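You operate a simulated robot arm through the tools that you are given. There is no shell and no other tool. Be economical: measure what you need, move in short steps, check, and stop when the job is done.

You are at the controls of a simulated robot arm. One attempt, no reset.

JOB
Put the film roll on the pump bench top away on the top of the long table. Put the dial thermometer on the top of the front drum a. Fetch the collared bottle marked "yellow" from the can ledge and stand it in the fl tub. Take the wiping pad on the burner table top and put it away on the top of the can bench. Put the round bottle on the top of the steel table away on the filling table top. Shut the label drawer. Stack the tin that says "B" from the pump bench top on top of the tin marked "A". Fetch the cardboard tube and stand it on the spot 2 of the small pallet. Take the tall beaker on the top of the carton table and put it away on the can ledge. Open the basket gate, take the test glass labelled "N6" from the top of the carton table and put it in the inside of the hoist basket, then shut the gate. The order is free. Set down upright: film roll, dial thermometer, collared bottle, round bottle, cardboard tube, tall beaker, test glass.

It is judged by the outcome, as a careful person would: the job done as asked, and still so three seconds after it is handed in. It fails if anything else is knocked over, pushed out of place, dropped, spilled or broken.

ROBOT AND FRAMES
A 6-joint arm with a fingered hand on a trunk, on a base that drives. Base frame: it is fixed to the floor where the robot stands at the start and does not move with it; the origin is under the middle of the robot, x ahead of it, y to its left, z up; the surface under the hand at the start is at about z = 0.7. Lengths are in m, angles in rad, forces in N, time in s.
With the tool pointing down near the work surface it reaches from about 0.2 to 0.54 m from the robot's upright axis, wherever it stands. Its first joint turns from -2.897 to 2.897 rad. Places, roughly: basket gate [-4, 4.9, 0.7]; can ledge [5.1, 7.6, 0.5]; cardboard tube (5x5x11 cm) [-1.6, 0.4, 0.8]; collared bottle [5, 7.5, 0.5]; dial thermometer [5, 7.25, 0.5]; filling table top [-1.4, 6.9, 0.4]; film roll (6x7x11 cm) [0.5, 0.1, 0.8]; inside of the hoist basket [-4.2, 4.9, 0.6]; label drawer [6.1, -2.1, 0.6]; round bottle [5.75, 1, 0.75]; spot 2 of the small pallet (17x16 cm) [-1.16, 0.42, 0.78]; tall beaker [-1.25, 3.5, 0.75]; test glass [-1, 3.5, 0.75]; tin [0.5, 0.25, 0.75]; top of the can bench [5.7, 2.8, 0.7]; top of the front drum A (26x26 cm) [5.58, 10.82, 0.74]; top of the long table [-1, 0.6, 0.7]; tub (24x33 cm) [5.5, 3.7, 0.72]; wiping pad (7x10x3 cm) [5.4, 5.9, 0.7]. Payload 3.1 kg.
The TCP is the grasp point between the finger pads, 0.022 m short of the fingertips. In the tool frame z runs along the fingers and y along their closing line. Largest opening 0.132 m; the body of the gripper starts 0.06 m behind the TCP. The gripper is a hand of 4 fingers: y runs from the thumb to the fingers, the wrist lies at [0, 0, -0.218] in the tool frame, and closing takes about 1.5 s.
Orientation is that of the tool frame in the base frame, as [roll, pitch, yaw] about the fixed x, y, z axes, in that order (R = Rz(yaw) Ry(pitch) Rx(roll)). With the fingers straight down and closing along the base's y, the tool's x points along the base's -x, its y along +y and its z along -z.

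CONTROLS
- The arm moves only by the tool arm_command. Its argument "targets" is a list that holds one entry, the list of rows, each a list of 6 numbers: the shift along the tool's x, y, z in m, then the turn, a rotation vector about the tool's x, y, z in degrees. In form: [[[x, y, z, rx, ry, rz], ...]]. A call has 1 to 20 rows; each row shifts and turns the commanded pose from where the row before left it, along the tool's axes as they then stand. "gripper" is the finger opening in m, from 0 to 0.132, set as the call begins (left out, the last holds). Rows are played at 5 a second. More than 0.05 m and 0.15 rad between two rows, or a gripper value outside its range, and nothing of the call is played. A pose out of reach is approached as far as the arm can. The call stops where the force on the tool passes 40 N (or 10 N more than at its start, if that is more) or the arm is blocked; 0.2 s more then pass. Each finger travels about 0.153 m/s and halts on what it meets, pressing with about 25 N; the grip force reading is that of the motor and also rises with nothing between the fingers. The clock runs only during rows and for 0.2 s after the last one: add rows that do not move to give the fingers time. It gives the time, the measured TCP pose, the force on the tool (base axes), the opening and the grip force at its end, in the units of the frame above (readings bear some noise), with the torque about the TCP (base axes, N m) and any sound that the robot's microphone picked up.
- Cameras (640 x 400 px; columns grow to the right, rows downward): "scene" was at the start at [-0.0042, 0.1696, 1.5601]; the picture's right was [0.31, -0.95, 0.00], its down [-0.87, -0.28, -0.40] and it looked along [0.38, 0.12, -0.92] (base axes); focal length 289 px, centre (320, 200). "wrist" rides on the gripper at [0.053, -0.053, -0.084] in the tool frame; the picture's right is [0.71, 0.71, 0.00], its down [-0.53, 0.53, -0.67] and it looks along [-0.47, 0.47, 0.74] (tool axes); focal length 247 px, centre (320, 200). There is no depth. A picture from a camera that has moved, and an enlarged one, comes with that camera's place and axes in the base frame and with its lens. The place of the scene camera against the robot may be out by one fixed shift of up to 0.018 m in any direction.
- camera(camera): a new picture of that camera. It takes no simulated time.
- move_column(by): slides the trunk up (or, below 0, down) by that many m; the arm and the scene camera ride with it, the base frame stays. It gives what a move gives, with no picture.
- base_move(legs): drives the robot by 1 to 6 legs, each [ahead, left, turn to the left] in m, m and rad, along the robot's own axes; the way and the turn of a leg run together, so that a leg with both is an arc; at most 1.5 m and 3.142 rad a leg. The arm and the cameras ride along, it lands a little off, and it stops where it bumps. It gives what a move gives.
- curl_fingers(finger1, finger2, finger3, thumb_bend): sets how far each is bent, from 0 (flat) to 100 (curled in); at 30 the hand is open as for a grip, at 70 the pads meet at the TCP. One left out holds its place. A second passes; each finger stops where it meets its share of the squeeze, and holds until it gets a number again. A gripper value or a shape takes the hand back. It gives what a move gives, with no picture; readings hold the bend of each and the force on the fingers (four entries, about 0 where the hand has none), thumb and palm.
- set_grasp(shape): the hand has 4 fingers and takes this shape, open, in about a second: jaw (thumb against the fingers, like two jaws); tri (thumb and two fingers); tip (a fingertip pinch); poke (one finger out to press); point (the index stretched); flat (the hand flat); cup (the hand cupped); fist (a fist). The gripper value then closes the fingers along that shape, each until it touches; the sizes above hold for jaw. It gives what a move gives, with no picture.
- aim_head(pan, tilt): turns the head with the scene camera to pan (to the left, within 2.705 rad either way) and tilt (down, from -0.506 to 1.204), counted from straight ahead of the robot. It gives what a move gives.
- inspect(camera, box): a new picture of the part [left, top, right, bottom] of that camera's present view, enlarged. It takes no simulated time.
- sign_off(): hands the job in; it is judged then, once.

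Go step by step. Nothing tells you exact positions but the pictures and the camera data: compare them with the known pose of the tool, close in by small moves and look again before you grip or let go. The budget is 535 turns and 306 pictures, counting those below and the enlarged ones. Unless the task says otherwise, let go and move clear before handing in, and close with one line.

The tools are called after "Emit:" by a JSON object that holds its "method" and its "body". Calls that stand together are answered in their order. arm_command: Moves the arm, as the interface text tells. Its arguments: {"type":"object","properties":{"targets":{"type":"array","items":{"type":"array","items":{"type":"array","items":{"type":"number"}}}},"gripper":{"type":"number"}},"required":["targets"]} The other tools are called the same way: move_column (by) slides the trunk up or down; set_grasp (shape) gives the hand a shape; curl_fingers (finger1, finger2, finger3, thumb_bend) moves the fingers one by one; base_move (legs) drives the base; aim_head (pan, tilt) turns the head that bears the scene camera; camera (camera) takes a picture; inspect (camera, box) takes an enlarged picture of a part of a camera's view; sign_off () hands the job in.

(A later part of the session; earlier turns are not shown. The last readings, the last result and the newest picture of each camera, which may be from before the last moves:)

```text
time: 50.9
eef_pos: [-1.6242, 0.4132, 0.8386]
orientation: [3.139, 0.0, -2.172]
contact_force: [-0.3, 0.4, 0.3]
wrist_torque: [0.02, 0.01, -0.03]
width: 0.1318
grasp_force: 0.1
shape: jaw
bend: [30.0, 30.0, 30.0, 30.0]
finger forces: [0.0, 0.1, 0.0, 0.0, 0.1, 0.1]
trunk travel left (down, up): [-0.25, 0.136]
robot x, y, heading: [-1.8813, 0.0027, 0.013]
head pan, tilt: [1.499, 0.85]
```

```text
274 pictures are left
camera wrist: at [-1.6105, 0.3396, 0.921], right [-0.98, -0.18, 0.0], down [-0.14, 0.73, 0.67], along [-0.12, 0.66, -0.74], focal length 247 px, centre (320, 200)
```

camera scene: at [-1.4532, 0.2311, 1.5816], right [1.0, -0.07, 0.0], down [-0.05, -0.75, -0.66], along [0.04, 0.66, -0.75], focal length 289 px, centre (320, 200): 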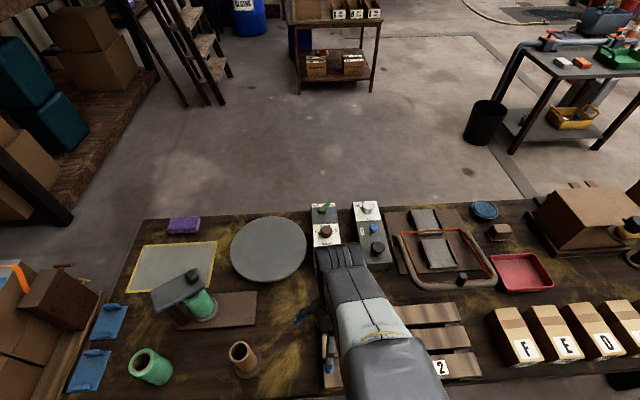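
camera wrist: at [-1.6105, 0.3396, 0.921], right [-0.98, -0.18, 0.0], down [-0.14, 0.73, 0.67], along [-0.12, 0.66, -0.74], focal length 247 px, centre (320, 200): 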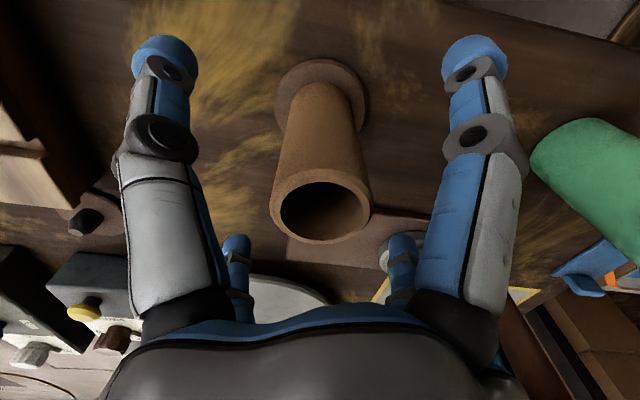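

Emit:
{"method": "arm_command", "body": {"targets": [[[0, 0, 0.022, 0, 0, 0], [0, 0, 0, 0, 0, 0]]]}}

Emit:
{"method": "arm_command", "body": {"targets": [[[0, 0, 0, 0, 0, 0], [0, 0, 0, 0, 0, 0], [0, 0, 0, 0, 0, 0], [0, 0, 0, 0, 0, 0], [0, 0, 0, 0, 0, 0], [0, 0, 0, 0, 0, 0], [0, 0, 0, 0, 0, 0], [0, 0, 0, 0, 0, 0]]], "gripper": 0.0}}

Emit:
{"method": "arm_command", "body": {"targets": [[[0, 0, -0.03, 0, 0, 0], [0, 0, -0.05, 0, 0, 0], [0, 0, -0.05, 0, 0, 0], [0, 0, -0.05, 0, 0, 0], [0, 0, -0.05, 0, 0, 0]]]}}

Emit:
{"method": "camera", "body": {"camera": "wrist"}}

Emit:
{"method": "camera", "body": {"camera": "scene"}}

```text
time: 51.5
eef_pos: [-1.6261, 0.4138, 0.8164]
orientation: [3.138, 0.0, -2.173]
contact_force: [-0.9, -0.1, -0.5]
wrist_torque: [0.05, -0.05, -0.01]
width: 0.1317
grasp_force: 0.2
shape: jaw
bend: [30.0, 30.0, 30.0, 30.0]
finger forces: [0.1, 0.0, 0.0, 0.0, 0.0, 0.0]
trunk travel left (down, up): [-0.25, 0.136]
robot x, y, heading: [-1.883, -0.002, 0.009]
head pan, tilt: [1.499, 0.85]
```

```text
time: 53.3
eef_pos: [-1.627, 0.4132, 0.8159]
orientation: [3.141, 0.0, -2.173]
contact_force: [-0.9, 0.4, -0.1]
wrist_torque: [-0.06, 0.03, 0.01]
width: 0.04
grasp_force: 25.3
shape: jaw
bend: [79.0, 79.0, 79.0, 70.0]
finger forces: [22.8, 26.7, 22.5, 0.1, 22.0, 0.0]
trunk travel left (down, up): [-0.25, 0.136]
robot x, y, heading: [-1.8812, 0.001, 0.01]
head pan, tilt: [1.499, 0.85]
```

```text
time: 54.5
eef_pos: [-1.6239, 0.4115, 1.0486]
orientation: [3.14, 0.001, -2.174]
contact_force: [-0.6, 0.0, -1.2]
wrist_torque: [-0.04, 0.02, 0.01]
width: 0.0395
grasp_force: 24.9
shape: jaw
bend: [79.0, 46.0, 79.0, 70.0]
finger forces: [22.8, 28.2, 22.2, 0.0, 21.0, 0.1]
trunk travel left (down, up): [-0.25, 0.136]
robot x, y, heading: [-1.8823, -0.0005, 0.01]
head pan, tilt: [1.499, 0.85]
```

```text
273 pictures are left
camera wrist: at [-1.6098, 0.3397, 1.1323], right [-0.98, -0.18, 0.0], down [-0.14, 0.73, 0.67], along [-0.12, 0.66, -0.74], focal length 247 px, centre (320, 200)
```

wrist: 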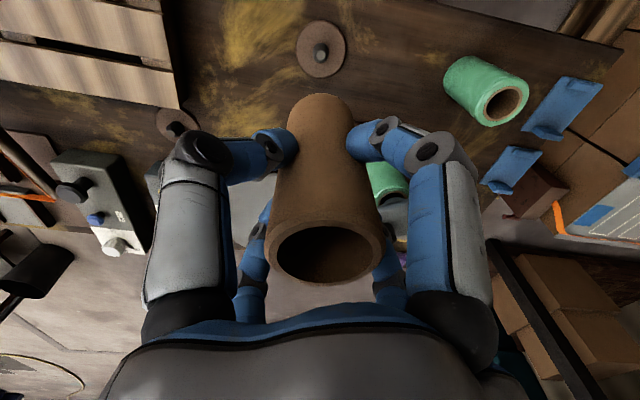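

```text
272 pictures are left
camera scene: at [-1.9396, 0.2277, 1.5816], right [1.0, -0.06, 0.0], down [-0.05, -0.75, -0.66], along [0.04, 0.66, -0.75], focal length 289 px, centre (320, 200)
```

scene: 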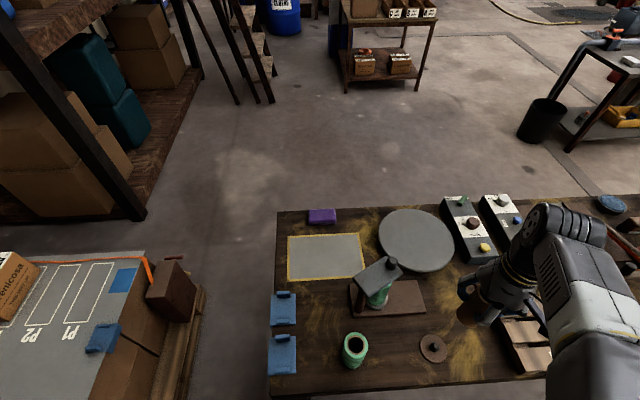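

Tube lifted, coaster stayed. Drive forward so it hovers over spot 2.

Emit:
{"method": "base_move", "body": {"legs": [[0.47, 0, 0]]}}

Emit:
{"method": "camera", "body": {"camera": "wrist"}}

Emit:
{"method": "camera", "body": {"camera": "scene"}}

```text
time: 57.2
eef_pos: [-1.1735, 0.4218, 1.0493]
orientation: [3.141, 0.0, -2.164]
contact_force: [-0.6, -0.7, 0.1]
wrist_torque: [0.01, 0.0, 0.02]
width: 0.0394
grasp_force: 24.8
shape: jaw
bend: [79.0, 46.0, 79.0, 70.0]
finger forces: [22.7, 28.4, 22.0, 0.0, 21.0, 0.0]
trunk travel left (down, up): [-0.25, 0.136]
robot x, y, heading: [-1.4283, 0.0056, 0.018]
head pan, tilt: [1.499, 0.85]
```

```text
271 pictures are left
camera wrist: at [-1.1584, 0.3482, 1.1313], right [-0.98, -0.19, 0.0], down [-0.14, 0.73, 0.67], along [-0.13, 0.66, -0.74], focal length 247 px, centre (320, 200)
```

wrist: 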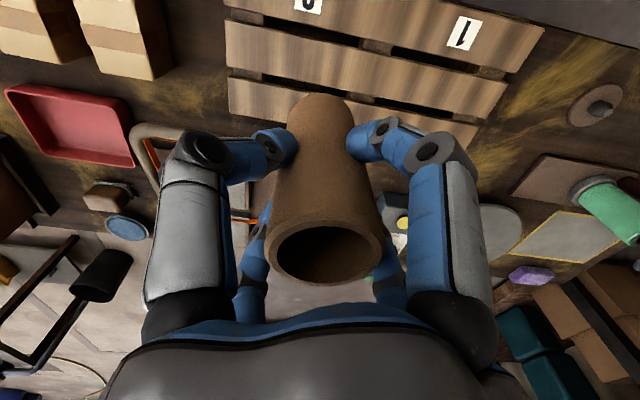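

```text
270 pictures are left
camera scene: at [-1.4868, 0.2333, 1.5816], right [1.0, -0.05, 0.0], down [-0.04, -0.75, -0.66], along [0.04, 0.66, -0.75], focal length 289 px, centre (320, 200)
```

scene: 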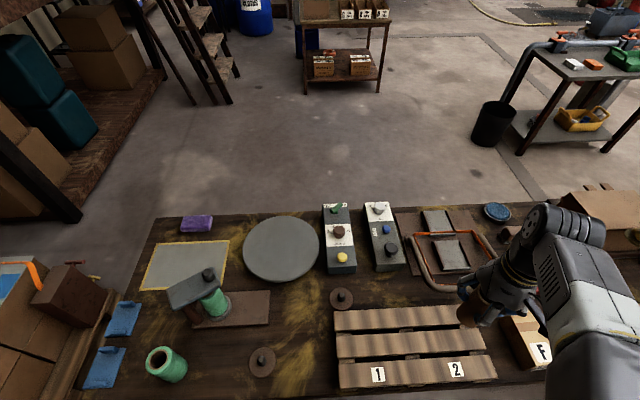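

Emit:
{"method": "arm_command", "body": {"targets": [[[-0.0153, -0.012, 0, 0, 0, 0], [0, 0, 0.045, 0, 0, 0], [0, 0, 0.045, 0, 0, 0], [0, 0, 0.045, 0, 0, 0], [0, 0, 0.03, 0, 0, 0], [0, 0, 0, 0, 0, 0]]]}}

Emit:
{"method": "camera", "body": {"camera": "wrist"}}

```text
time: 58.6
eef_pos: [-1.1565, 0.428, 0.8816]
orientation: [3.141, 0.0, -2.163]
contact_force: [0.6, 0.7, -0.5]
wrist_torque: [-0.01, 0.01, 0.01]
width: 0.0388
grasp_force: 24.6
shape: jaw
bend: [79.0, 45.0, 79.0, 70.0]
finger forces: [21.8, 28.9, 22.9, 0.0, 20.1, 0.0]
trunk travel left (down, up): [-0.25, 0.136]
robot x, y, heading: [-1.4279, 0.0047, 0.014]
head pan, tilt: [1.499, 0.85]
```

```text
269 pictures are left
camera wrist: at [-1.1413, 0.3537, 0.9654], right [-0.98, -0.19, 0.0], down [-0.14, 0.73, 0.67], along [-0.13, 0.66, -0.74], focal length 247 px, centre (320, 200)
```

wrist: 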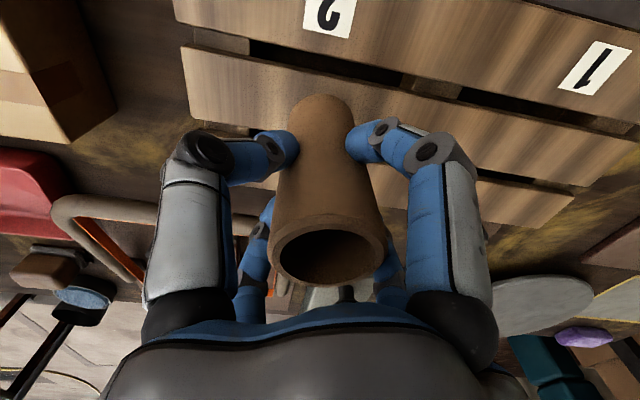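

Emit:
{"method": "arm_command", "body": {"targets": [[[0, 0, 0.006, 0, 0, 0], [0, 0, 0.006, 0, 0, 0], [0, 0, 0.006, 0, 0, 0]]]}}

```text
time: 59.4
eef_pos: [-1.1554, 0.4263, 0.8649]
orientation: [3.139, 0.0, -2.164]
contact_force: [0.0, 0.0, -1.2]
wrist_torque: [-0.01, -0.04, 0.0]
width: 0.039
grasp_force: 24.3
shape: jaw
bend: [79.0, 45.0, 79.0, 70.0]
finger forces: [21.8, 28.9, 22.9, 0.1, 20.2, 0.0]
trunk travel left (down, up): [-0.25, 0.136]
robot x, y, heading: [-1.4289, 0.0068, 0.017]
head pan, tilt: [1.499, 0.85]
```

Emit:
{"method": "arm_command", "body": {"targets": [[[0, 0, 0.004, 0, 0, 0], [0, 0, 0.004, 0, 0, 0], [0, 0, 0, 0, 0, 0]]]}}

```text
time: 60.2
eef_pos: [-1.1571, 0.4286, 0.8571]
orientation: [3.139, 0.0, -2.165]
contact_force: [-0.7, -0.3, -0.1]
wrist_torque: [-0.01, 0.02, 0.01]
width: 0.0387
grasp_force: 25.2
shape: jaw
bend: [79.0, 45.0, 79.0, 70.0]
finger forces: [21.7, 28.9, 23.0, 0.0, 20.1, 0.0]
trunk travel left (down, up): [-0.25, 0.136]
robot x, y, heading: [-1.4224, 0.002, 0.019]
head pan, tilt: [1.499, 0.85]
```

Emit:
{"method": "arm_command", "body": {"targets": [[[0, 0, 0.003, 0, 0, 0], [0, 0, 0.003, 0, 0, 0], [0, 0, 0, 0, 0, 0]]]}}

Emit:
{"method": "camera", "body": {"camera": "wrist"}}

```text
time: 61.0
eef_pos: [-1.1546, 0.4265, 0.8548]
orientation: [3.14, 0.004, -2.163]
contact_force: [3.4, -1.9, 21.4]
wrist_torque: [0.07, 0.21, 0.01]
width: 0.0393
grasp_force: 25.1
shape: jaw
bend: [79.0, 45.0, 79.0, 70.0]
finger forces: [24.9, 29.7, 25.6, 0.1, 22.1, 0.1]
trunk travel left (down, up): [-0.25, 0.136]
robot x, y, heading: [-1.431, 0.0077, 0.02]
head pan, tilt: [1.499, 0.85]
```

```text
268 pictures are left
camera wrist: at [-1.1408, 0.3535, 0.9366], right [-0.98, -0.19, 0.0], down [-0.14, 0.73, 0.67], along [-0.13, 0.66, -0.74], focal length 247 px, centre (320, 200)
```

wrist: 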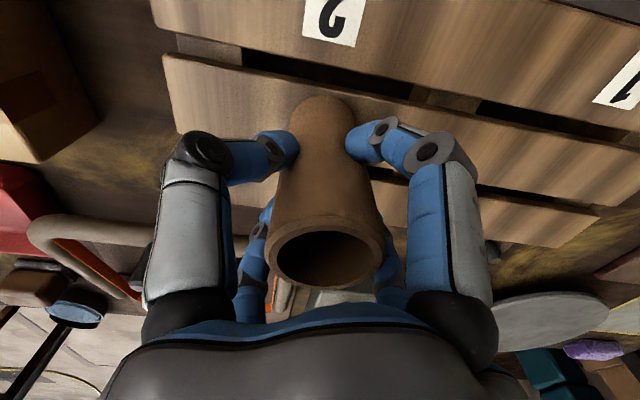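

Contact. Relieve slightly, open gently, and retract.

Emit:
{"method": "arm_command", "body": {"targets": [[[0, 0, -0.002, 0, 0, 0], [0, 0, 0, 0, 0, 0]]]}}

Emit:
{"method": "arm_command", "body": {"targets": [[[0, 0, 0, 0, 0, 0], [0, 0, 0, 0, 0, 0], [0, 0, 0, 0, 0, 0], [0, 0, 0, 0, 0, 0], [0, 0, 0, 0, 0, 0]]], "gripper": 0.12}}

Emit:
{"method": "arm_command", "body": {"targets": [[[0, 0, -0.05, 0, 0, 0], [0, 0, -0.05, 0, 0, 0], [0, 0, -0.05, 0, 0, 0], [0, 0, -0.05, 0, 0, 0]]]}}

Emit:
{"method": "camera", "body": {"camera": "wrist"}}

```text
time: 61.6
eef_pos: [-1.1555, 0.4265, 0.855]
orientation: [3.14, 0.003, -2.162]
contact_force: [3.3, 1.2, 14.8]
wrist_torque: [0.19, 0.09, -0.09]
width: 0.0393
grasp_force: 24.9
shape: jaw
bend: [79.0, 45.0, 79.0, 70.0]
finger forces: [23.8, 29.6, 26.1, 0.0, 21.6, 0.1]
trunk travel left (down, up): [-0.25, 0.136]
robot x, y, heading: [-1.432, 0.0051, 0.015]
head pan, tilt: [1.499, 0.85]
```

```text
time: 62.8
eef_pos: [-1.1558, 0.4276, 0.8538]
orientation: [3.14, -0.001, -2.164]
contact_force: [0.0, 0.1, -0.1]
wrist_torque: [0.01, 0.0, -0.01]
width: 0.1197
grasp_force: 0.0
shape: jaw
bend: [25.0, 25.0, 25.0, 30.0]
finger forces: [0.0, 0.0, 0.0, 0.0, 0.0, 0.0]
trunk travel left (down, up): [-0.25, 0.136]
robot x, y, heading: [-1.4305, 0.0072, 0.025]
head pan, tilt: [1.499, 0.85]
```

```text
time: 63.8
eef_pos: [-1.1574, 0.4265, 1.0569]
orientation: [3.138, 0.001, -2.163]
contact_force: [0.9, 0.8, 0.5]
wrist_torque: [-0.02, 0.02, -0.01]
width: 0.1198
grasp_force: 0.0
shape: jaw
bend: [25.0, 25.0, 25.0, 30.0]
finger forces: [0.0, 0.0, 0.1, 0.0, 0.0, 0.0]
trunk travel left (down, up): [-0.25, 0.136]
robot x, y, heading: [-1.4288, 0.0063, 0.019]
head pan, tilt: [1.499, 0.85]
```

```text
267 pictures are left
camera wrist: at [-1.1426, 0.3533, 1.1398], right [-0.98, -0.19, 0.0], down [-0.14, 0.73, 0.67], along [-0.13, 0.66, -0.74], focal length 247 px, centre (320, 200)
```

wrist: 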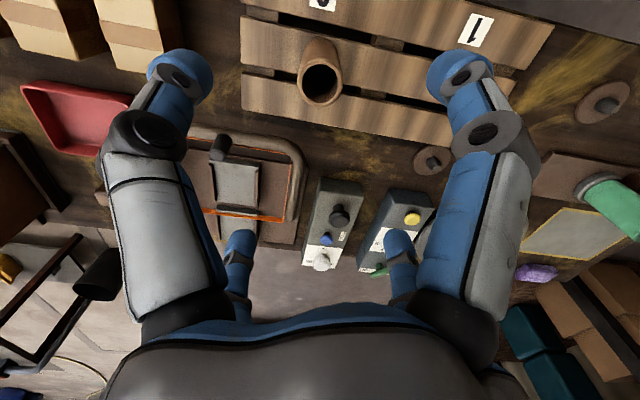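

The tube stands on spot 2. Now swing the arm to the front, back out south, and look at the route east and my own footprint.

Emit:
{"method": "arm_command", "body": {"targets": [[[0.0009, -0.04, 0, 0, 0, 4.6], [0.0009, -0.04, 0, 0, 0, 4.6], [0.0009, -0.04, 0, 0, 0, 4.6], [0.0009, -0.04, 0, 0, 0, 4.6], [0.0009, -0.04, 0, 0, 0, 4.6], [0.0009, -0.04, 0, 0, 0, 4.6], [0.0009, -0.04, 0, 0, 0, 4.6], [0.0009, -0.04, 0, 0, 0, 4.6], [0.0009, -0.04, 0, 0, 0, 4.6], [0.03, 0, -0.02, 0, 0, 0], [0.03, 0, -0.02, 0, 0, 0]]], "gripper": 0.132}}

Emit:
{"method": "base_move", "body": {"legs": [[0, -0.85, 0], [1.2, 0, 0]]}}

Emit:
{"method": "aim_head", "body": {"pan": -0.15, "tilt": 0.5}}

Emit:
{"method": "camera", "body": {"camera": "scene"}}

Emit:
{"method": "aim_head", "body": {"pan": 1.57, "tilt": 1.2}}

Emit:
{"method": "camera", "body": {"camera": "scene"}}

```text
time: 66.2
eef_pos: [-1.0044, 0.129, 1.0927]
orientation: [-3.141, 0.001, -2.887]
contact_force: [-0.1, -0.4, -0.3]
wrist_torque: [0.05, -0.02, -0.02]
width: 0.1319
grasp_force: 0.1
shape: jaw
bend: [30.0, 30.0, 30.0, 30.0]
finger forces: [0.0, 0.0, 0.1, 0.1, 0.0, 0.0]
trunk travel left (down, up): [-0.25, 0.136]
robot x, y, heading: [-1.4271, 0.0049, 0.014]
head pan, tilt: [1.499, 0.85]
```

```text
time: 76.5
eef_pos: [0.2183, -0.6987, 1.093]
orientation: [3.141, -0.003, -2.89]
contact_force: [-0.2, -0.1, -0.1]
wrist_torque: [-0.05, -0.01, 0.0]
width: 0.1317
grasp_force: 0.1
shape: jaw
bend: [30.0, 30.0, 30.0, 30.0]
finger forces: [0.0, 0.0, 0.0, 0.1, 0.1, 0.1]
trunk travel left (down, up): [-0.25, 0.136]
robot x, y, heading: [-0.2113, -0.8255, 0.011]
head pan, tilt: [1.499, 0.85]
```

```text
time: 78.2
eef_pos: [0.2171, -0.6989, 1.092]
orientation: [-3.141, -0.002, -2.892]
contact_force: [0.0, 0.5, 0.0]
wrist_torque: [0.01, -0.02, -0.03]
width: 0.1318
grasp_force: 0.1
shape: jaw
bend: [30.0, 30.0, 30.0, 30.0]
finger forces: [0.0, 0.1, 0.0, 0.0, 0.0, 0.1]
trunk travel left (down, up): [-0.25, 0.136]
robot x, y, heading: [-0.2078, -0.8222, 0.009]
head pan, tilt: [-0.15, 0.499]
```

```text
266 pictures are left
camera scene: at [-0.1805, -0.6829, 1.6115], right [-0.14, -0.99, 0.0], down [-0.47, 0.07, -0.88], along [0.87, -0.12, -0.48], focal length 289 px, centre (320, 200)
```

scene: 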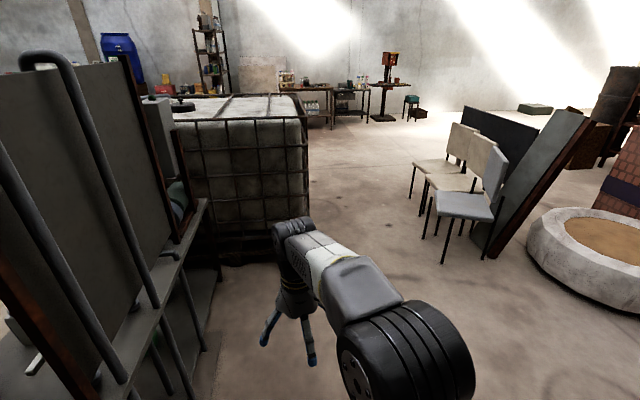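

```text
time: 79.9
eef_pos: [0.2176, -0.6984, 1.093]
orientation: [3.141, -0.002, -2.891]
contact_force: [-0.9, -0.4, 1.6]
wrist_torque: [0.0, 0.03, -0.02]
width: 0.1317
grasp_force: 0.0
shape: jaw
bend: [30.0, 30.0, 30.0, 30.0]
finger forces: [0.1, 0.1, 0.0, 0.1, 0.0, 0.0]
trunk travel left (down, up): [-0.25, 0.136]
robot x, y, heading: [-0.211, -0.8189, 0.011]
head pan, tilt: [1.571, 1.201]
```

```text
265 pictures are left
camera scene: at [-0.2712, -0.6145, 1.5579], right [1.0, 0.01, 0.0], down [0.01, -0.93, -0.36], along [0.0, 0.36, -0.93], focal length 289 px, centre (320, 200)
```

scene: 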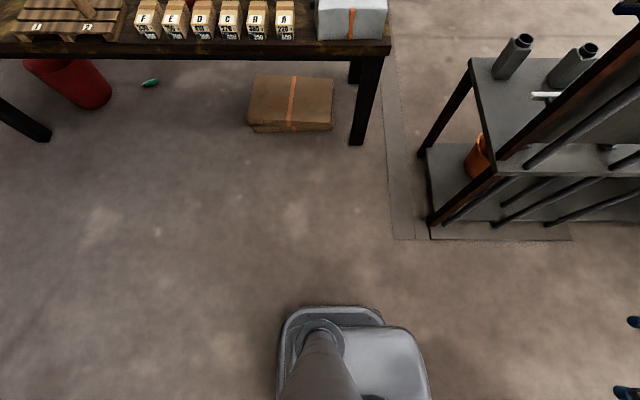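

Corridor between the IBC tote (y≥-0.9) and the chairs (y≤-1.9) is passable at y≈-1.38. Driving east toward the label drawer.

Emit:
{"method": "base_move", "body": {"legs": [[0, -0.56, 0], [1.5, 0, -0.01], [1.5, 0, 0], [1.4, 0, 0]]}}

Emit:
{"method": "aim_head", "body": {"pan": -0.1, "tilt": 0.4}}

Emit:
{"method": "camera", "body": {"camera": "scene"}}

```text
time: 103.8
eef_pos: [4.6303, -1.2524, 1.0923]
orientation: [-3.142, -0.002, -2.887]
contact_force: [0.2, -0.1, -0.7]
wrist_torque: [0.01, -0.02, 0.01]
width: 0.1321
grasp_force: 0.1
shape: jaw
bend: [30.0, 30.0, 30.0, 30.0]
finger forces: [0.0, 0.0, 0.0, 0.0, 0.1, 0.0]
trunk travel left (down, up): [-0.25, 0.136]
robot x, y, heading: [4.2039, -1.3716, 0.015]
head pan, tilt: [1.571, 1.201]
```

```text
time: 105.5
eef_pos: [4.6299, -1.2526, 1.0917]
orientation: [-3.141, -0.001, -2.888]
contact_force: [0.7, -0.2, 0.6]
wrist_torque: [0.03, -0.02, 0.01]
width: 0.1319
grasp_force: 0.0
shape: jaw
bend: [30.0, 30.0, 30.0, 30.0]
finger forces: [0.1, 0.0, 0.0, 0.1, 0.1, 0.1]
trunk travel left (down, up): [-0.25, 0.136]
robot x, y, heading: [4.2029, -1.3772, 0.013]
head pan, tilt: [-0.099, 0.4]
```

```text
264 pictures are left
camera scene: at [4.235, -1.2335, 1.6206], right [-0.08, -1.0, 0.0], down [-0.39, 0.03, -0.92], along [0.92, -0.08, -0.39], focal length 289 px, centre (320, 200)
```

scene: 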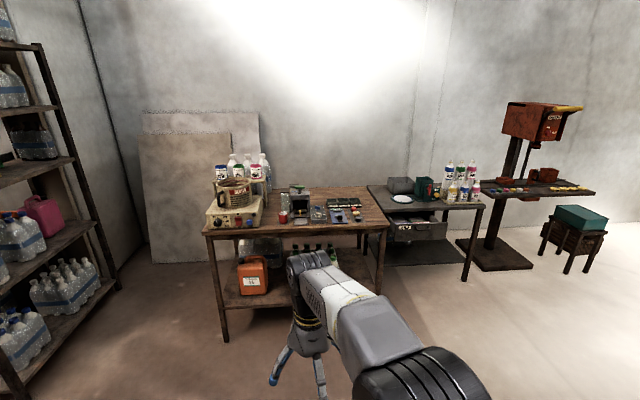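

Emit:
{"method": "inspect", "body": {"camera": "scene", "box": [340, 150, 500, 290]}}

```text
2.86 times, centred on (420, 220) of scene
camera zoom: at [4.235, -1.2335, 1.6206], right [-0.08, -1.0, 0.0], down [-0.39, 0.03, -0.92], along [0.92, -0.08, -0.39], focal length 824 px, centre (34, 143)
```

zoom: 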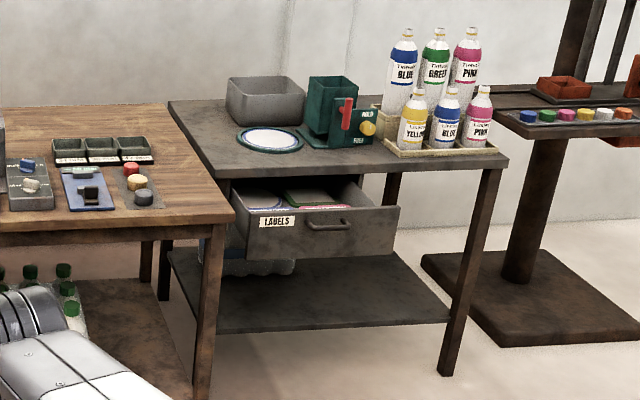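

The label drawer is pulled open under the grey table at about (6.0, -2.1). I approach it from the front.

Emit:
{"method": "base_move", "body": {"legs": [[0, -0.74, -0.013], [0.9, 0, 0]]}}

Emit:
{"method": "aim_head", "body": {"pan": 0.0, "tilt": 0.75}}

Emit:
{"method": "camera", "body": {"camera": "scene"}}

Emit:
{"method": "camera", "body": {"camera": "wrist"}}

```text
time: 113.9
eef_pos: [5.5439, -1.9747, 1.0924]
orientation: [-3.141, -0.002, -2.88]
contact_force: [-0.3, 0.2, -0.3]
wrist_torque: [-0.01, 0.0, 0.02]
width: 0.1319
grasp_force: 0.1
shape: jaw
bend: [30.0, 30.0, 30.0, 30.0]
finger forces: [0.0, 0.1, 0.0, 0.1, 0.1, 0.1]
trunk travel left (down, up): [-0.25, 0.136]
robot x, y, heading: [5.1171, -2.0999, 0.027]
head pan, tilt: [-0.099, 0.4]
```

```text
time: 114.8
eef_pos: [5.543, -1.9752, 1.0934]
orientation: [3.141, -0.001, -2.882]
contact_force: [-0.3, -0.8, -0.2]
wrist_torque: [-0.03, 0.0, 0.0]
width: 0.132
grasp_force: 0.1
shape: jaw
bend: [30.0, 30.0, 30.0, 30.0]
finger forces: [0.0, 0.1, 0.0, 0.1, 0.0, 0.1]
trunk travel left (down, up): [-0.25, 0.136]
robot x, y, heading: [5.1208, -2.1011, 0.019]
head pan, tilt: [0.0, 0.75]
```

```text
262 pictures are left
camera scene: at [5.1383, -1.9497, 1.5896], right [0.02, -1.0, 0.0], down [-0.68, -0.01, -0.73], along [0.73, 0.02, -0.68], focal length 289 px, centre (320, 200)
```

scene: 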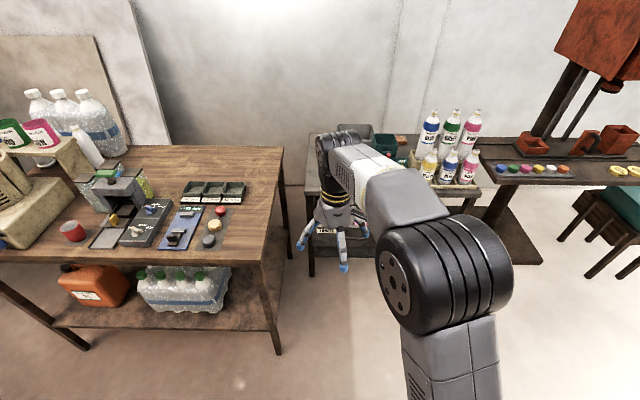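

```text
261 pictures are left
camera wrist: at [5.5062, -2.0397, 1.1752], right [-0.87, 0.5, 0.0], down [0.37, 0.64, 0.67], along [0.33, 0.58, -0.74], focal length 247 px, centre (320, 200)
```

wrist: 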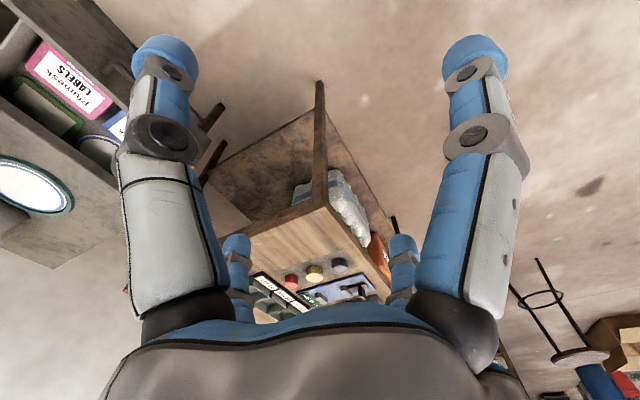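

I'll close the fingers, tilt the hand 45° forward, and lower it to drawer height well short of the drawer front.

Emit:
{"method": "arm_command", "body": {"targets": [[[0, 0, 0, 0, 0, 7.5], [0, 0, 0, 0, 0, 7.5], [0, 0, 0, 0, -7.5, 0], [0, 0, 0, 0, -7.5, 0], [0, 0, 0, 0, -7.5, 0], [0, 0, 0, 0, -7.5, 0], [0, 0, 0, 0, -7.5, 0], [0, 0, 0, 0, -7.5, 0], [0.028, -0.0055, 0.0389, 0, 0, 0], [0.028, -0.0055, 0.0389, 0, 0, 0], [0.028, -0.0055, 0.0389, 0, 0, 0], [0.028, -0.0055, 0.0389, 0, 0, 0], [0.028, -0.0055, 0.0389, 0, 0, 0], [0.028, -0.0055, 0.0389, 0, 0, 0], [0.028, -0.0055, 0.0389, 0, 0, 0], [0.028, -0.0055, 0.0389, 0, 0, 0], [0.028, -0.0055, 0.0389, 0, 0, 0], [0.028, -0.0055, 0.0389, 0, 0, 0]]], "gripper": 0.0}}

Emit:
{"method": "camera", "body": {"camera": "scene"}}

Emit:
{"method": "camera", "body": {"camera": "wrist"}}

```text
time: 118.5
eef_pos: [5.6205, -2.0294, 0.6168]
orientation: [-3.132, 0.784, 3.141]
contact_force: [-0.2, -0.6, -0.4]
wrist_torque: [0.0, 0.0, 0.01]
width: 0.0
grasp_force: 24.8
shape: jaw
bend: [70.0, 70.0, 70.0, 70.0]
finger forces: [0.0, 0.0, 0.1, 0.0, 0.0, 0.0]
trunk travel left (down, up): [-0.25, 0.136]
robot x, y, heading: [5.1136, -2.0979, 0.026]
head pan, tilt: [0.0, 0.75]
```

```text
260 pictures are left
camera scene: at [5.1385, -1.9499, 1.5896], right [0.02, -1.0, 0.0], down [-0.68, -0.01, -0.73], along [0.73, 0.02, -0.68], focal length 289 px, centre (320, 200)
```

scene: 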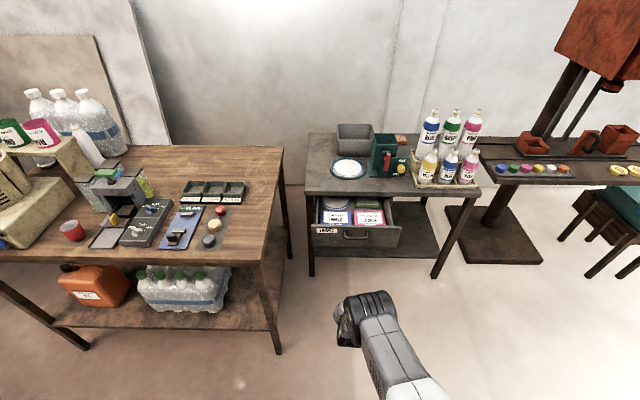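

```text
259 pictures are left
camera wrist: at [5.5241, -2.0814, 0.638], right [-0.5, 0.71, -0.5], down [-0.1, 0.53, 0.84], along [0.86, 0.47, -0.2], focal length 247 px, centre (320, 200)
```

wrist: 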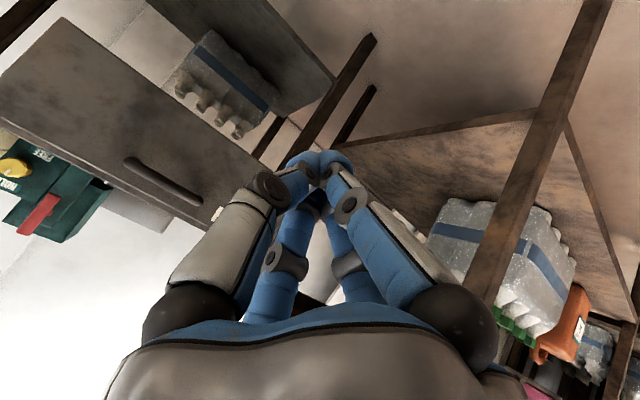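

Drawer front is at x≈5.96, z≈0.52–0.67, centre y≈-2.09. Drive up closer, then push with the arm.

Emit:
{"method": "base_move", "body": {"legs": [[0.29, 0, -0.026]]}}

Emit:
{"method": "camera", "body": {"camera": "scene"}}

```text
time: 120.6
eef_pos: [5.9162, -2.0408, 0.6167]
orientation: [-3.134, 0.783, 3.113]
contact_force: [-0.3, -0.2, -0.7]
wrist_torque: [0.01, 0.03, 0.05]
width: 0.0
grasp_force: 25.1
shape: jaw
bend: [70.0, 70.0, 70.0, 70.0]
finger forces: [0.0, 0.0, 0.0, 0.0, 0.0, 0.0]
trunk travel left (down, up): [-0.25, 0.136]
robot x, y, heading: [5.414, -2.0987, -0.006]
head pan, tilt: [0.0, 0.75]
```

```text
258 pictures are left
camera scene: at [5.4367, -1.9478, 1.5895], right [0.0, -1.0, 0.0], down [-0.68, 0.0, -0.73], along [0.73, 0.0, -0.68], focal length 289 px, centre (320, 200)
```

scene: 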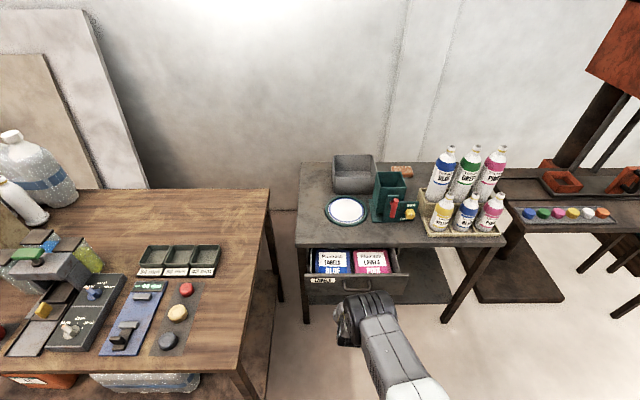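

Emit:
{"method": "arm_command", "body": {"targets": [[[-0.01414, 0, 0.01414, 0, 0, 0], [-0.01414, 0, 0.01414, 0, 0, 0], [-0.01414, 0, 0.01414, 0, 0, 0], [-0.01414, 0, 0.01414, 0, 0, 0], [-0.01414, 0, 0.01414, 0, 0, 0]]]}}

Emit:
{"method": "camera", "body": {"camera": "scene"}}

```text
time: 121.8
eef_pos: [6.0031, -2.0429, 0.621]
orientation: [-3.136, 0.784, 3.111]
contact_force: [-0.1, 0.6, -1.2]
wrist_torque: [-0.02, 0.01, -0.02]
width: 0.0003
grasp_force: 24.8
shape: jaw
bend: [70.0, 70.0, 70.0, 70.0]
finger forces: [0.0, 0.0, 0.1, 0.0, 0.0, 0.0]
out of reach, approached as far as the arm can: row 5
trunk travel left (down, up): [-0.25, 0.136]
robot x, y, heading: [5.4132, -2.0977, -0.008]
head pan, tilt: [0.0, 0.75]
```

```text
257 pictures are left
camera scene: at [5.4355, -1.9478, 1.5896], right [-0.01, -1.0, 0.0], down [-0.68, 0.0, -0.73], along [0.73, 0.0, -0.68], focal length 289 px, centre (320, 200)
```

scene: 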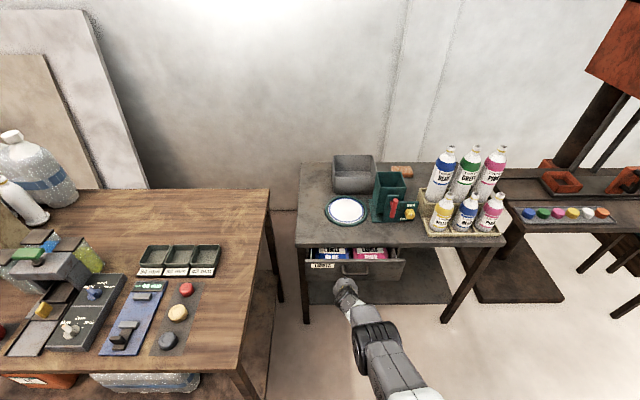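

The drawer is moving in but the arm is at its reach. I'll retract a little, drive the base 0.13 m forward, and push on.

Emit:
{"method": "arm_command", "body": {"targets": [[[0.03, 0, -0.03, 0, 0, 0], [0.03, 0, -0.03, 0, 0, 0], [0.03, 0, -0.03, 0, 0, 0]]]}}

Emit:
{"method": "base_move", "body": {"legs": [[0.14, 0, 0]]}}

Emit:
{"method": "arm_command", "body": {"targets": [[[-0.01414, 0, 0.01414, 0, 0, 0], [-0.01414, 0, 0.01414, 0, 0, 0], [-0.01414, 0, 0.01414, 0, 0, 0], [-0.01414, 0, 0.01414, 0, 0, 0], [-0.01414, 0, 0.01414, 0, 0, 0]]]}}

Emit:
{"method": "camera", "body": {"camera": "scene"}}

```text
time: 122.6
eef_pos: [5.8763, -2.0385, 0.6201]
orientation: [-3.127, 0.784, 3.113]
contact_force: [-0.6, -0.6, 0.3]
wrist_torque: [-0.03, -0.01, 0.04]
width: 0.0003
grasp_force: 25.1
shape: jaw
bend: [70.0, 70.0, 70.0, 70.0]
finger forces: [0.1, 0.0, 0.1, 0.0, 0.0, 0.1]
trunk travel left (down, up): [-0.25, 0.136]
robot x, y, heading: [5.4111, -2.1003, -0.006]
head pan, tilt: [0.0, 0.75]
```

```text
time: 123.9
eef_pos: [6.0191, -2.0387, 0.6202]
orientation: [-3.126, 0.784, 3.114]
contact_force: [0.1, 0.3, -1.0]
wrist_torque: [-0.01, 0.0, -0.04]
width: 0.0001
grasp_force: 24.4
shape: jaw
bend: [70.0, 70.0, 70.0, 70.0]
finger forces: [0.0, 0.1, 0.0, 0.0, 0.0, 0.1]
trunk travel left (down, up): [-0.25, 0.136]
robot x, y, heading: [5.5536, -2.1007, -0.002]
head pan, tilt: [0.0, 0.75]
```

```text
time: 124.8
eef_pos: [6.0723, -2.0394, 0.6122]
orientation: [-3.119, 0.753, 3.13]
contact_force: [-9.7, 7.6, 0.6]
wrist_torque: [-0.3, -0.49, -0.01]
width: 0.0002
grasp_force: 25.4
shape: jaw
bend: [70.0, 70.0, 70.0, 70.0]
finger forces: [0.0, 0.0, 11.8, 0.0, 0.0, 0.1]
trunk travel left (down, up): [-0.25, 0.136]
robot x, y, heading: [5.555, -2.1014, -0.009]
head pan, tilt: [0.0, 0.75]
stopped in row 4: the force on the tool passed its limit at 48 N (the readings are from after the stop); the commanded pose is now the measured one
```

```text
256 pictures are left
camera scene: at [5.5774, -1.9483, 1.5896], right [0.0, -1.0, 0.0], down [-0.68, 0.0, -0.73], along [0.73, 0.0, -0.68], focal length 289 px, centre (320, 200)
```

scene: 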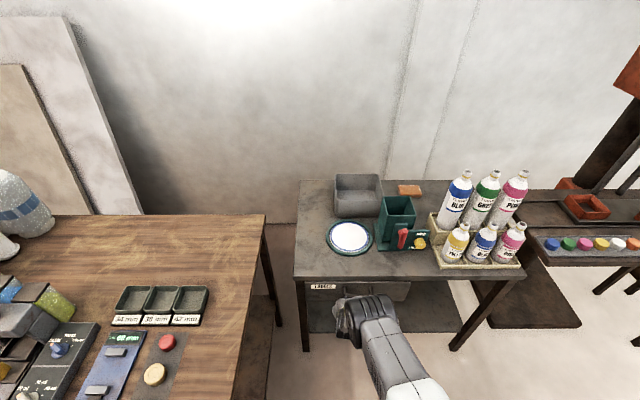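

The drawer appears flush. I'll retract and verify.

Emit:
{"method": "arm_command", "body": {"targets": [[[0.035, 0, -0.035, 0, 0, 0], [0.035, 0, -0.035, 0, 0, 0], [0.03, 0, -0.03, 0, 0, 0]]]}}

Emit:
{"method": "base_move", "body": {"legs": [[-0.8, 0, 0]]}}

Emit:
{"method": "inspect", "body": {"camera": "scene", "box": [220, 80, 460, 230]}}

```text
time: 125.6
eef_pos: [5.9356, -2.0358, 0.6168]
orientation: [-3.121, 0.761, 3.127]
contact_force: [0.3, 0.1, 0.0]
wrist_torque: [-0.01, 0.03, -0.01]
width: 0.0
grasp_force: 25.5
shape: jaw
bend: [70.0, 70.0, 70.0, 70.0]
finger forces: [0.0, 0.0, 0.0, 0.0, 0.0, 0.0]
trunk travel left (down, up): [-0.25, 0.136]
robot x, y, heading: [5.5538, -2.1, -0.003]
head pan, tilt: [0.0, 0.75]
```

```text
time: 129.9
eef_pos: [5.1267, -2.0343, 0.6169]
orientation: [-3.121, 0.76, 3.136]
contact_force: [0.9, 0.0, -0.1]
wrist_torque: [-0.01, -0.02, 0.01]
width: 0.0
grasp_force: 24.9
shape: jaw
bend: [70.0, 70.0, 70.0, 70.0]
finger forces: [0.0, 0.0, 0.0, 0.1, 0.1, 0.0]
trunk travel left (down, up): [-0.25, 0.136]
robot x, y, heading: [4.7474, -2.1007, 0.009]
head pan, tilt: [0.0, 0.75]
```

```text
2.67 times, centred on (340, 155) of scene
camera zoom: at [4.7661, -1.9501, 1.5896], right [0.01, -1.0, 0.0], down [-0.68, -0.01, -0.73], along [0.73, 0.01, -0.68], focal length 770 px, centre (267, 320)
```

zoom: 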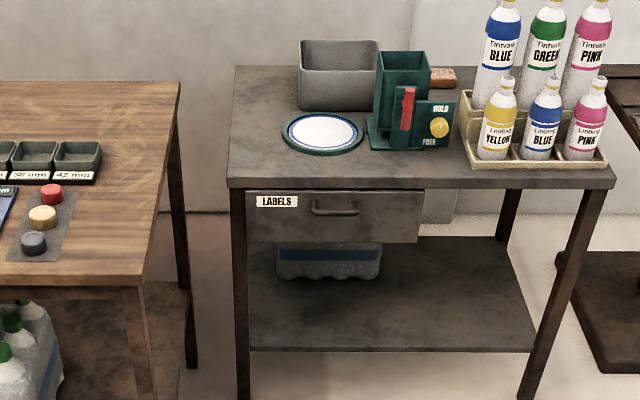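

Drawer is shut. Raise and level the hand, then drive north toward the steel table.

Emit:
{"method": "arm_command", "body": {"targets": [[[-0.032, 0, -0.032, 0, 0, 0], [-0.032, 0, -0.032, 0, 0, 0], [-0.032, 0, -0.032, 0, 0, 0], [-0.032, 0, -0.032, 0, 0, 0], [-0.032, 0, -0.032, 0, 0, 0], [-0.032, 0, -0.032, 0, 0, 0], [-0.032, 0, -0.032, 0, 0, 0], [-0.032, 0, -0.032, 0, 0, 0], [-0.032, 0, -0.032, 0, 0, 0], [-0.032, 0, -0.032, 0, 0, 0], [0, 0, 0, 1.1, 7.26, 0], [0, 0, 0, 0, 7.26, 0], [0, 0, 0, 0, 7.26, 0], [0, 0, 0, 0, 7.26, 0], [0, 0, 0, 0, 7.26, 0], [0, 0, 0, 0, 7.26, 0]]], "gripper": 0.132}}

Emit:
{"method": "aim_head", "body": {"pan": 0.9, "tilt": 0.4}}

Emit:
{"method": "camera", "body": {"camera": "scene"}}

```text
time: 133.3
eef_pos: [5.1382, -2.0267, 1.069]
orientation: [-3.112, -0.002, 3.11]
contact_force: [0.2, -0.8, 0.4]
wrist_torque: [0.0, 0.0, 0.0]
width: 0.132
grasp_force: 0.0
shape: jaw
bend: [30.0, 30.0, 30.0, 30.0]
finger forces: [0.0, 0.0, 0.0, 0.0, 0.0, 0.1]
trunk travel left (down, up): [-0.25, 0.136]
robot x, y, heading: [4.7458, -2.0996, 0.008]
head pan, tilt: [0.0, 0.75]
```

```text
time: 134.5
eef_pos: [5.1378, -2.0271, 1.0697]
orientation: [-3.113, 0.0, 3.112]
contact_force: [-0.6, -0.9, 0.6]
wrist_torque: [0.03, 0.01, 0.01]
width: 0.1317
grasp_force: 0.0
shape: jaw
bend: [30.0, 30.0, 30.0, 30.0]
finger forces: [0.0, 0.0, 0.0, 0.0, 0.0, 0.0]
trunk travel left (down, up): [-0.25, 0.136]
robot x, y, heading: [4.7479, -2.0986, 0.005]
head pan, tilt: [0.901, 0.4]
```

```text
254 pictures are left
camera scene: at [4.7409, -1.8778, 1.6206], right [0.79, -0.62, 0.0], down [-0.24, -0.31, -0.92], along [0.57, 0.73, -0.39], focal length 289 px, centre (320, 200)
```

scene: 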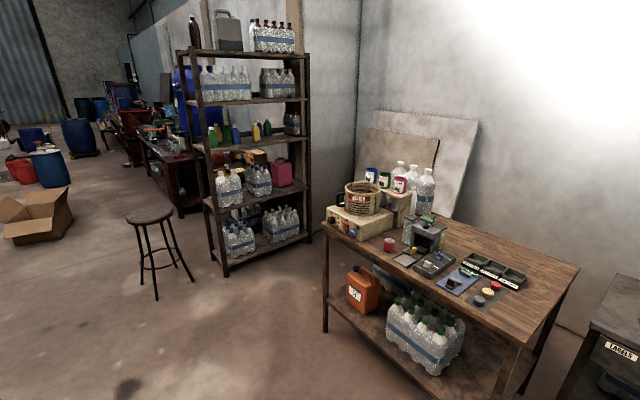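

Emit:
{"method": "base_move", "body": {"legs": [[-0.65, 0, 0], [0, 1.5, 0], [0, 1.5, 0]]}}

Emit:
{"method": "aim_head", "body": {"pan": 0.1, "tilt": 0.45}}

Emit:
{"method": "camera", "body": {"camera": "scene"}}

Emit:
{"method": "aim_head", "body": {"pan": 1.1, "tilt": 0.35}}

Emit:
{"method": "camera", "body": {"camera": "scene"}}

```text
time: 152.1
eef_pos: [4.4808, 0.9349, 1.0686]
orientation: [-3.112, 0.0, 3.088]
contact_force: [0.2, 0.8, 0.0]
wrist_torque: [-0.04, -0.03, 0.02]
width: 0.1318
grasp_force: 0.0
shape: jaw
bend: [30.0, 30.0, 30.0, 30.0]
finger forces: [0.0, 0.0, 0.0, 0.0, 0.0, 0.0]
trunk travel left (down, up): [-0.25, 0.136]
robot x, y, heading: [4.0871, 0.8718, -0.01]
head pan, tilt: [0.901, 0.4]
```

```text
time: 153.2
eef_pos: [4.4815, 0.9351, 1.0695]
orientation: [-3.113, 0.0, 3.087]
contact_force: [0.2, -1.1, 0.1]
wrist_torque: [-0.01, -0.02, -0.01]
width: 0.1321
grasp_force: 0.1
shape: jaw
bend: [30.0, 30.0, 30.0, 30.0]
finger forces: [0.0, 0.1, 0.0, 0.1, 0.0, 0.0]
trunk travel left (down, up): [-0.25, 0.136]
robot x, y, heading: [4.0856, 0.8684, -0.017]
head pan, tilt: [0.099, 0.45]
```

```text
253 pictures are left
camera scene: at [4.1211, 1.0298, 1.616], right [0.09, -1.0, 0.0], down [-0.43, -0.04, -0.9], along [0.9, 0.08, -0.44], focal length 289 px, centre (320, 200)
```

scene: 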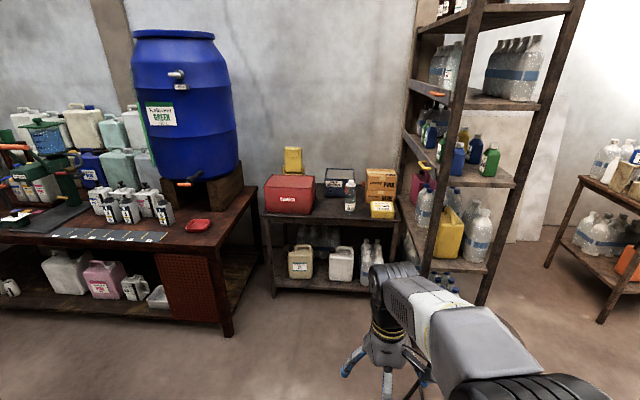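

```text
time: 154.5
eef_pos: [4.4808, 0.9359, 1.0691]
orientation: [-3.112, 0.0, 3.09]
contact_force: [0.2, -0.1, 0.6]
wrist_torque: [-0.01, -0.01, 0.03]
width: 0.1322
grasp_force: 0.2
shape: jaw
bend: [30.0, 30.0, 30.0, 30.0]
finger forces: [0.0, 0.0, 0.0, 0.0, 0.1, 0.1]
trunk travel left (down, up): [-0.25, 0.136]
robot x, y, heading: [4.0883, 0.8675, -0.013]
head pan, tilt: [1.1, 0.351]
```

```text
252 pictures are left
camera scene: at [4.0729, 1.1042, 1.6252], right [0.88, -0.47, 0.0], down [-0.16, -0.3, -0.94], along [0.44, 0.83, -0.34], focal length 289 px, centre (320, 200)
```

scene: 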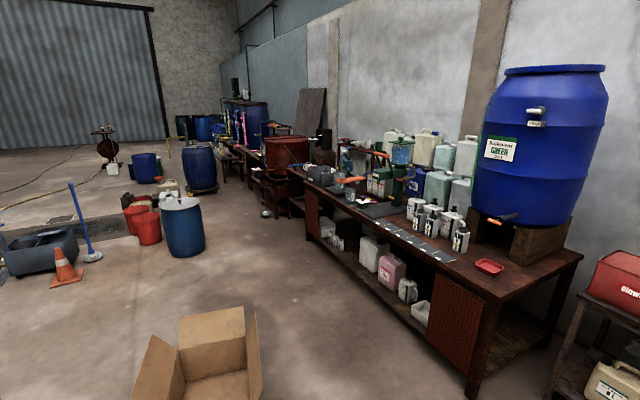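

Emit:
{"method": "aim_head", "body": {"pan": 0.0, "tilt": 0.45}}

Emit:
{"method": "inspect", "body": {"camera": "scene", "box": [220, 130, 400, 250]}}

```text
time: 155.8
eef_pos: [4.482, 0.9345, 1.0689]
orientation: [-3.112, -0.001, 3.09]
contact_force: [-0.6, -0.4, 0.0]
wrist_torque: [-0.01, 0.02, -0.03]
width: 0.1319
grasp_force: 0.0
shape: jaw
bend: [30.0, 30.0, 30.0, 30.0]
finger forces: [0.0, 0.1, 0.1, 0.1, 0.1, 0.0]
trunk travel left (down, up): [-0.25, 0.136]
robot x, y, heading: [4.0888, 0.8736, -0.009]
head pan, tilt: [0.0, 0.45]
```

```text
3.33 times, centred on (310, 190) of scene
camera zoom: at [4.1215, 1.0207, 1.616], right [-0.01, -1.0, 0.0], down [-0.44, 0.01, -0.9], along [0.9, -0.01, -0.44], focal length 962 px, centre (353, 233)
```

zoom: 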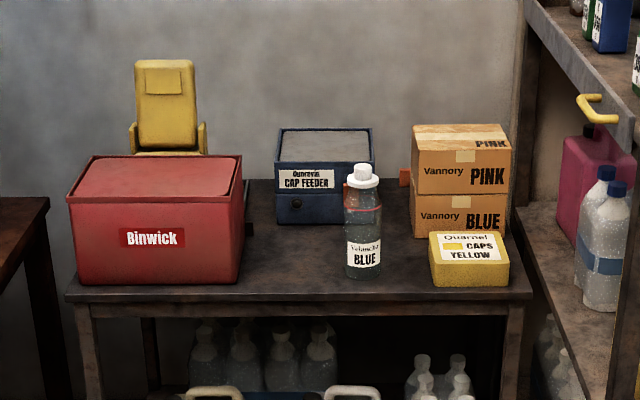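

The round bottle ("BLUE") stands at about (5.80, 0.98). I'll shift to y≈1.2 (clear of the stool) and approach the steel table.

Emit:
{"method": "base_move", "body": {"legs": [[0, 0.3, 0.01], [1.15, 0, 0]]}}

Emit:
{"method": "aim_head", "body": {"pan": -0.25, "tilt": 0.9}}

Emit:
{"method": "camera", "body": {"camera": "scene"}}

Emit:
{"method": "camera", "body": {"camera": "wrist"}}

```text
time: 163.4
eef_pos: [5.6368, 1.1985, 1.0685]
orientation: [-3.112, -0.001, 3.061]
contact_force: [-0.4, 0.2, -1.2]
wrist_torque: [0.01, -0.01, 0.04]
width: 0.1321
grasp_force: 0.2
shape: jaw
bend: [30.0, 30.0, 30.0, 30.0]
finger forces: [0.0, 0.1, 0.0, 0.0, 0.1, 0.0]
trunk travel left (down, up): [-0.25, 0.136]
robot x, y, heading: [5.2404, 1.1444, -0.042]
head pan, tilt: [0.0, 0.45]
```

```text
time: 164.3
eef_pos: [5.6375, 1.1977, 1.0701]
orientation: [-3.113, -0.001, 3.059]
contact_force: [0.1, 0.4, -1.0]
wrist_torque: [0.03, -0.01, -0.02]
width: 0.1322
grasp_force: 0.0
shape: jaw
bend: [30.0, 30.0, 30.0, 30.0]
finger forces: [0.0, 0.1, 0.0, 0.1, 0.1, 0.0]
trunk travel left (down, up): [-0.25, 0.136]
robot x, y, heading: [5.2411, 1.1467, -0.041]
head pan, tilt: [-0.25, 0.901]
```

```text
250 pictures are left
camera scene: at [5.2605, 1.2759, 1.5777], right [-0.29, -0.96, 0.0], down [-0.75, 0.23, -0.62], along [0.6, -0.18, -0.78], focal length 289 px, centre (320, 200)
```

scene: 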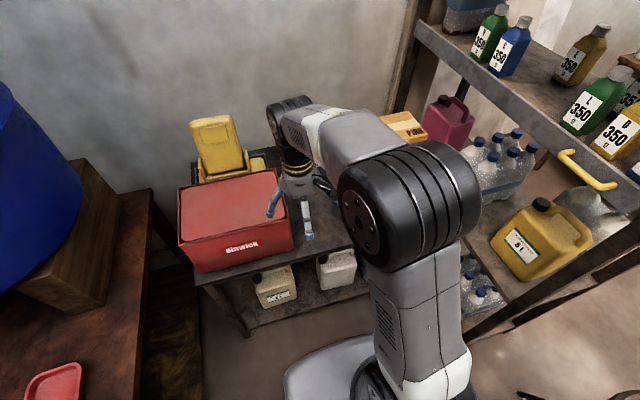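

```text
249 pictures are left
camera wrist: at [5.5804, 1.1522, 1.1541], right [-0.65, 0.76, -0.02], down [0.57, 0.5, 0.65], along [0.51, 0.41, -0.76], focal length 247 px, centre (320, 200)
```

wrist: 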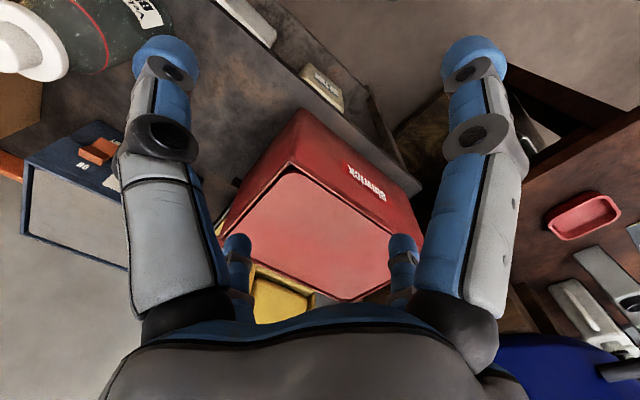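

Emit:
{"method": "arm_command", "body": {"targets": [[[-0.0249, -0.0335, 0, -1.7, 0, 0], [-0.0249, -0.0335, 0, 0, 0, 0], [-0.0249, -0.0335, 0, 0, 0, 0], [-0.0249, -0.0335, 0, 0, 0, 0], [-0.0249, -0.0335, 0, 0, 0, 0], [-0.0249, -0.0335, 0, 0, 0, 0], [0, 0, 0, 0, 0, 0]]]}}

Emit:
{"method": "camera", "body": {"camera": "wrist"}}

```text
time: 165.9
eef_pos: [5.7611, 0.9877, 1.0662]
orientation: [-3.141, -0.001, 3.059]
contact_force: [0.7, -0.8, 0.5]
wrist_torque: [-0.01, 0.02, 0.0]
width: 0.1321
grasp_force: 0.0
shape: jaw
bend: [30.0, 30.0, 30.0, 30.0]
finger forces: [0.0, 0.1, 0.0, 0.0, 0.0, 0.1]
out of reach, approached as far as the arm can: row 6
trunk travel left (down, up): [-0.25, 0.136]
robot x, y, heading: [5.2441, 1.1407, -0.04]
head pan, tilt: [-0.25, 0.901]
```

```text
248 pictures are left
camera wrist: at [5.7039, 0.9398, 1.1492], right [-0.65, 0.76, 0.0], down [0.57, 0.48, 0.67], along [0.51, 0.43, -0.74], focal length 247 px, centre (320, 200)
```

wrist: 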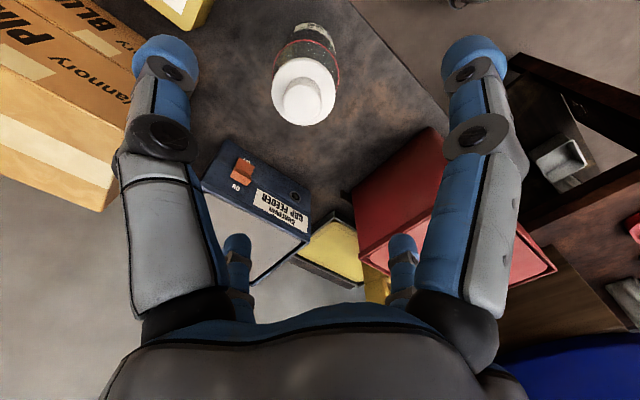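

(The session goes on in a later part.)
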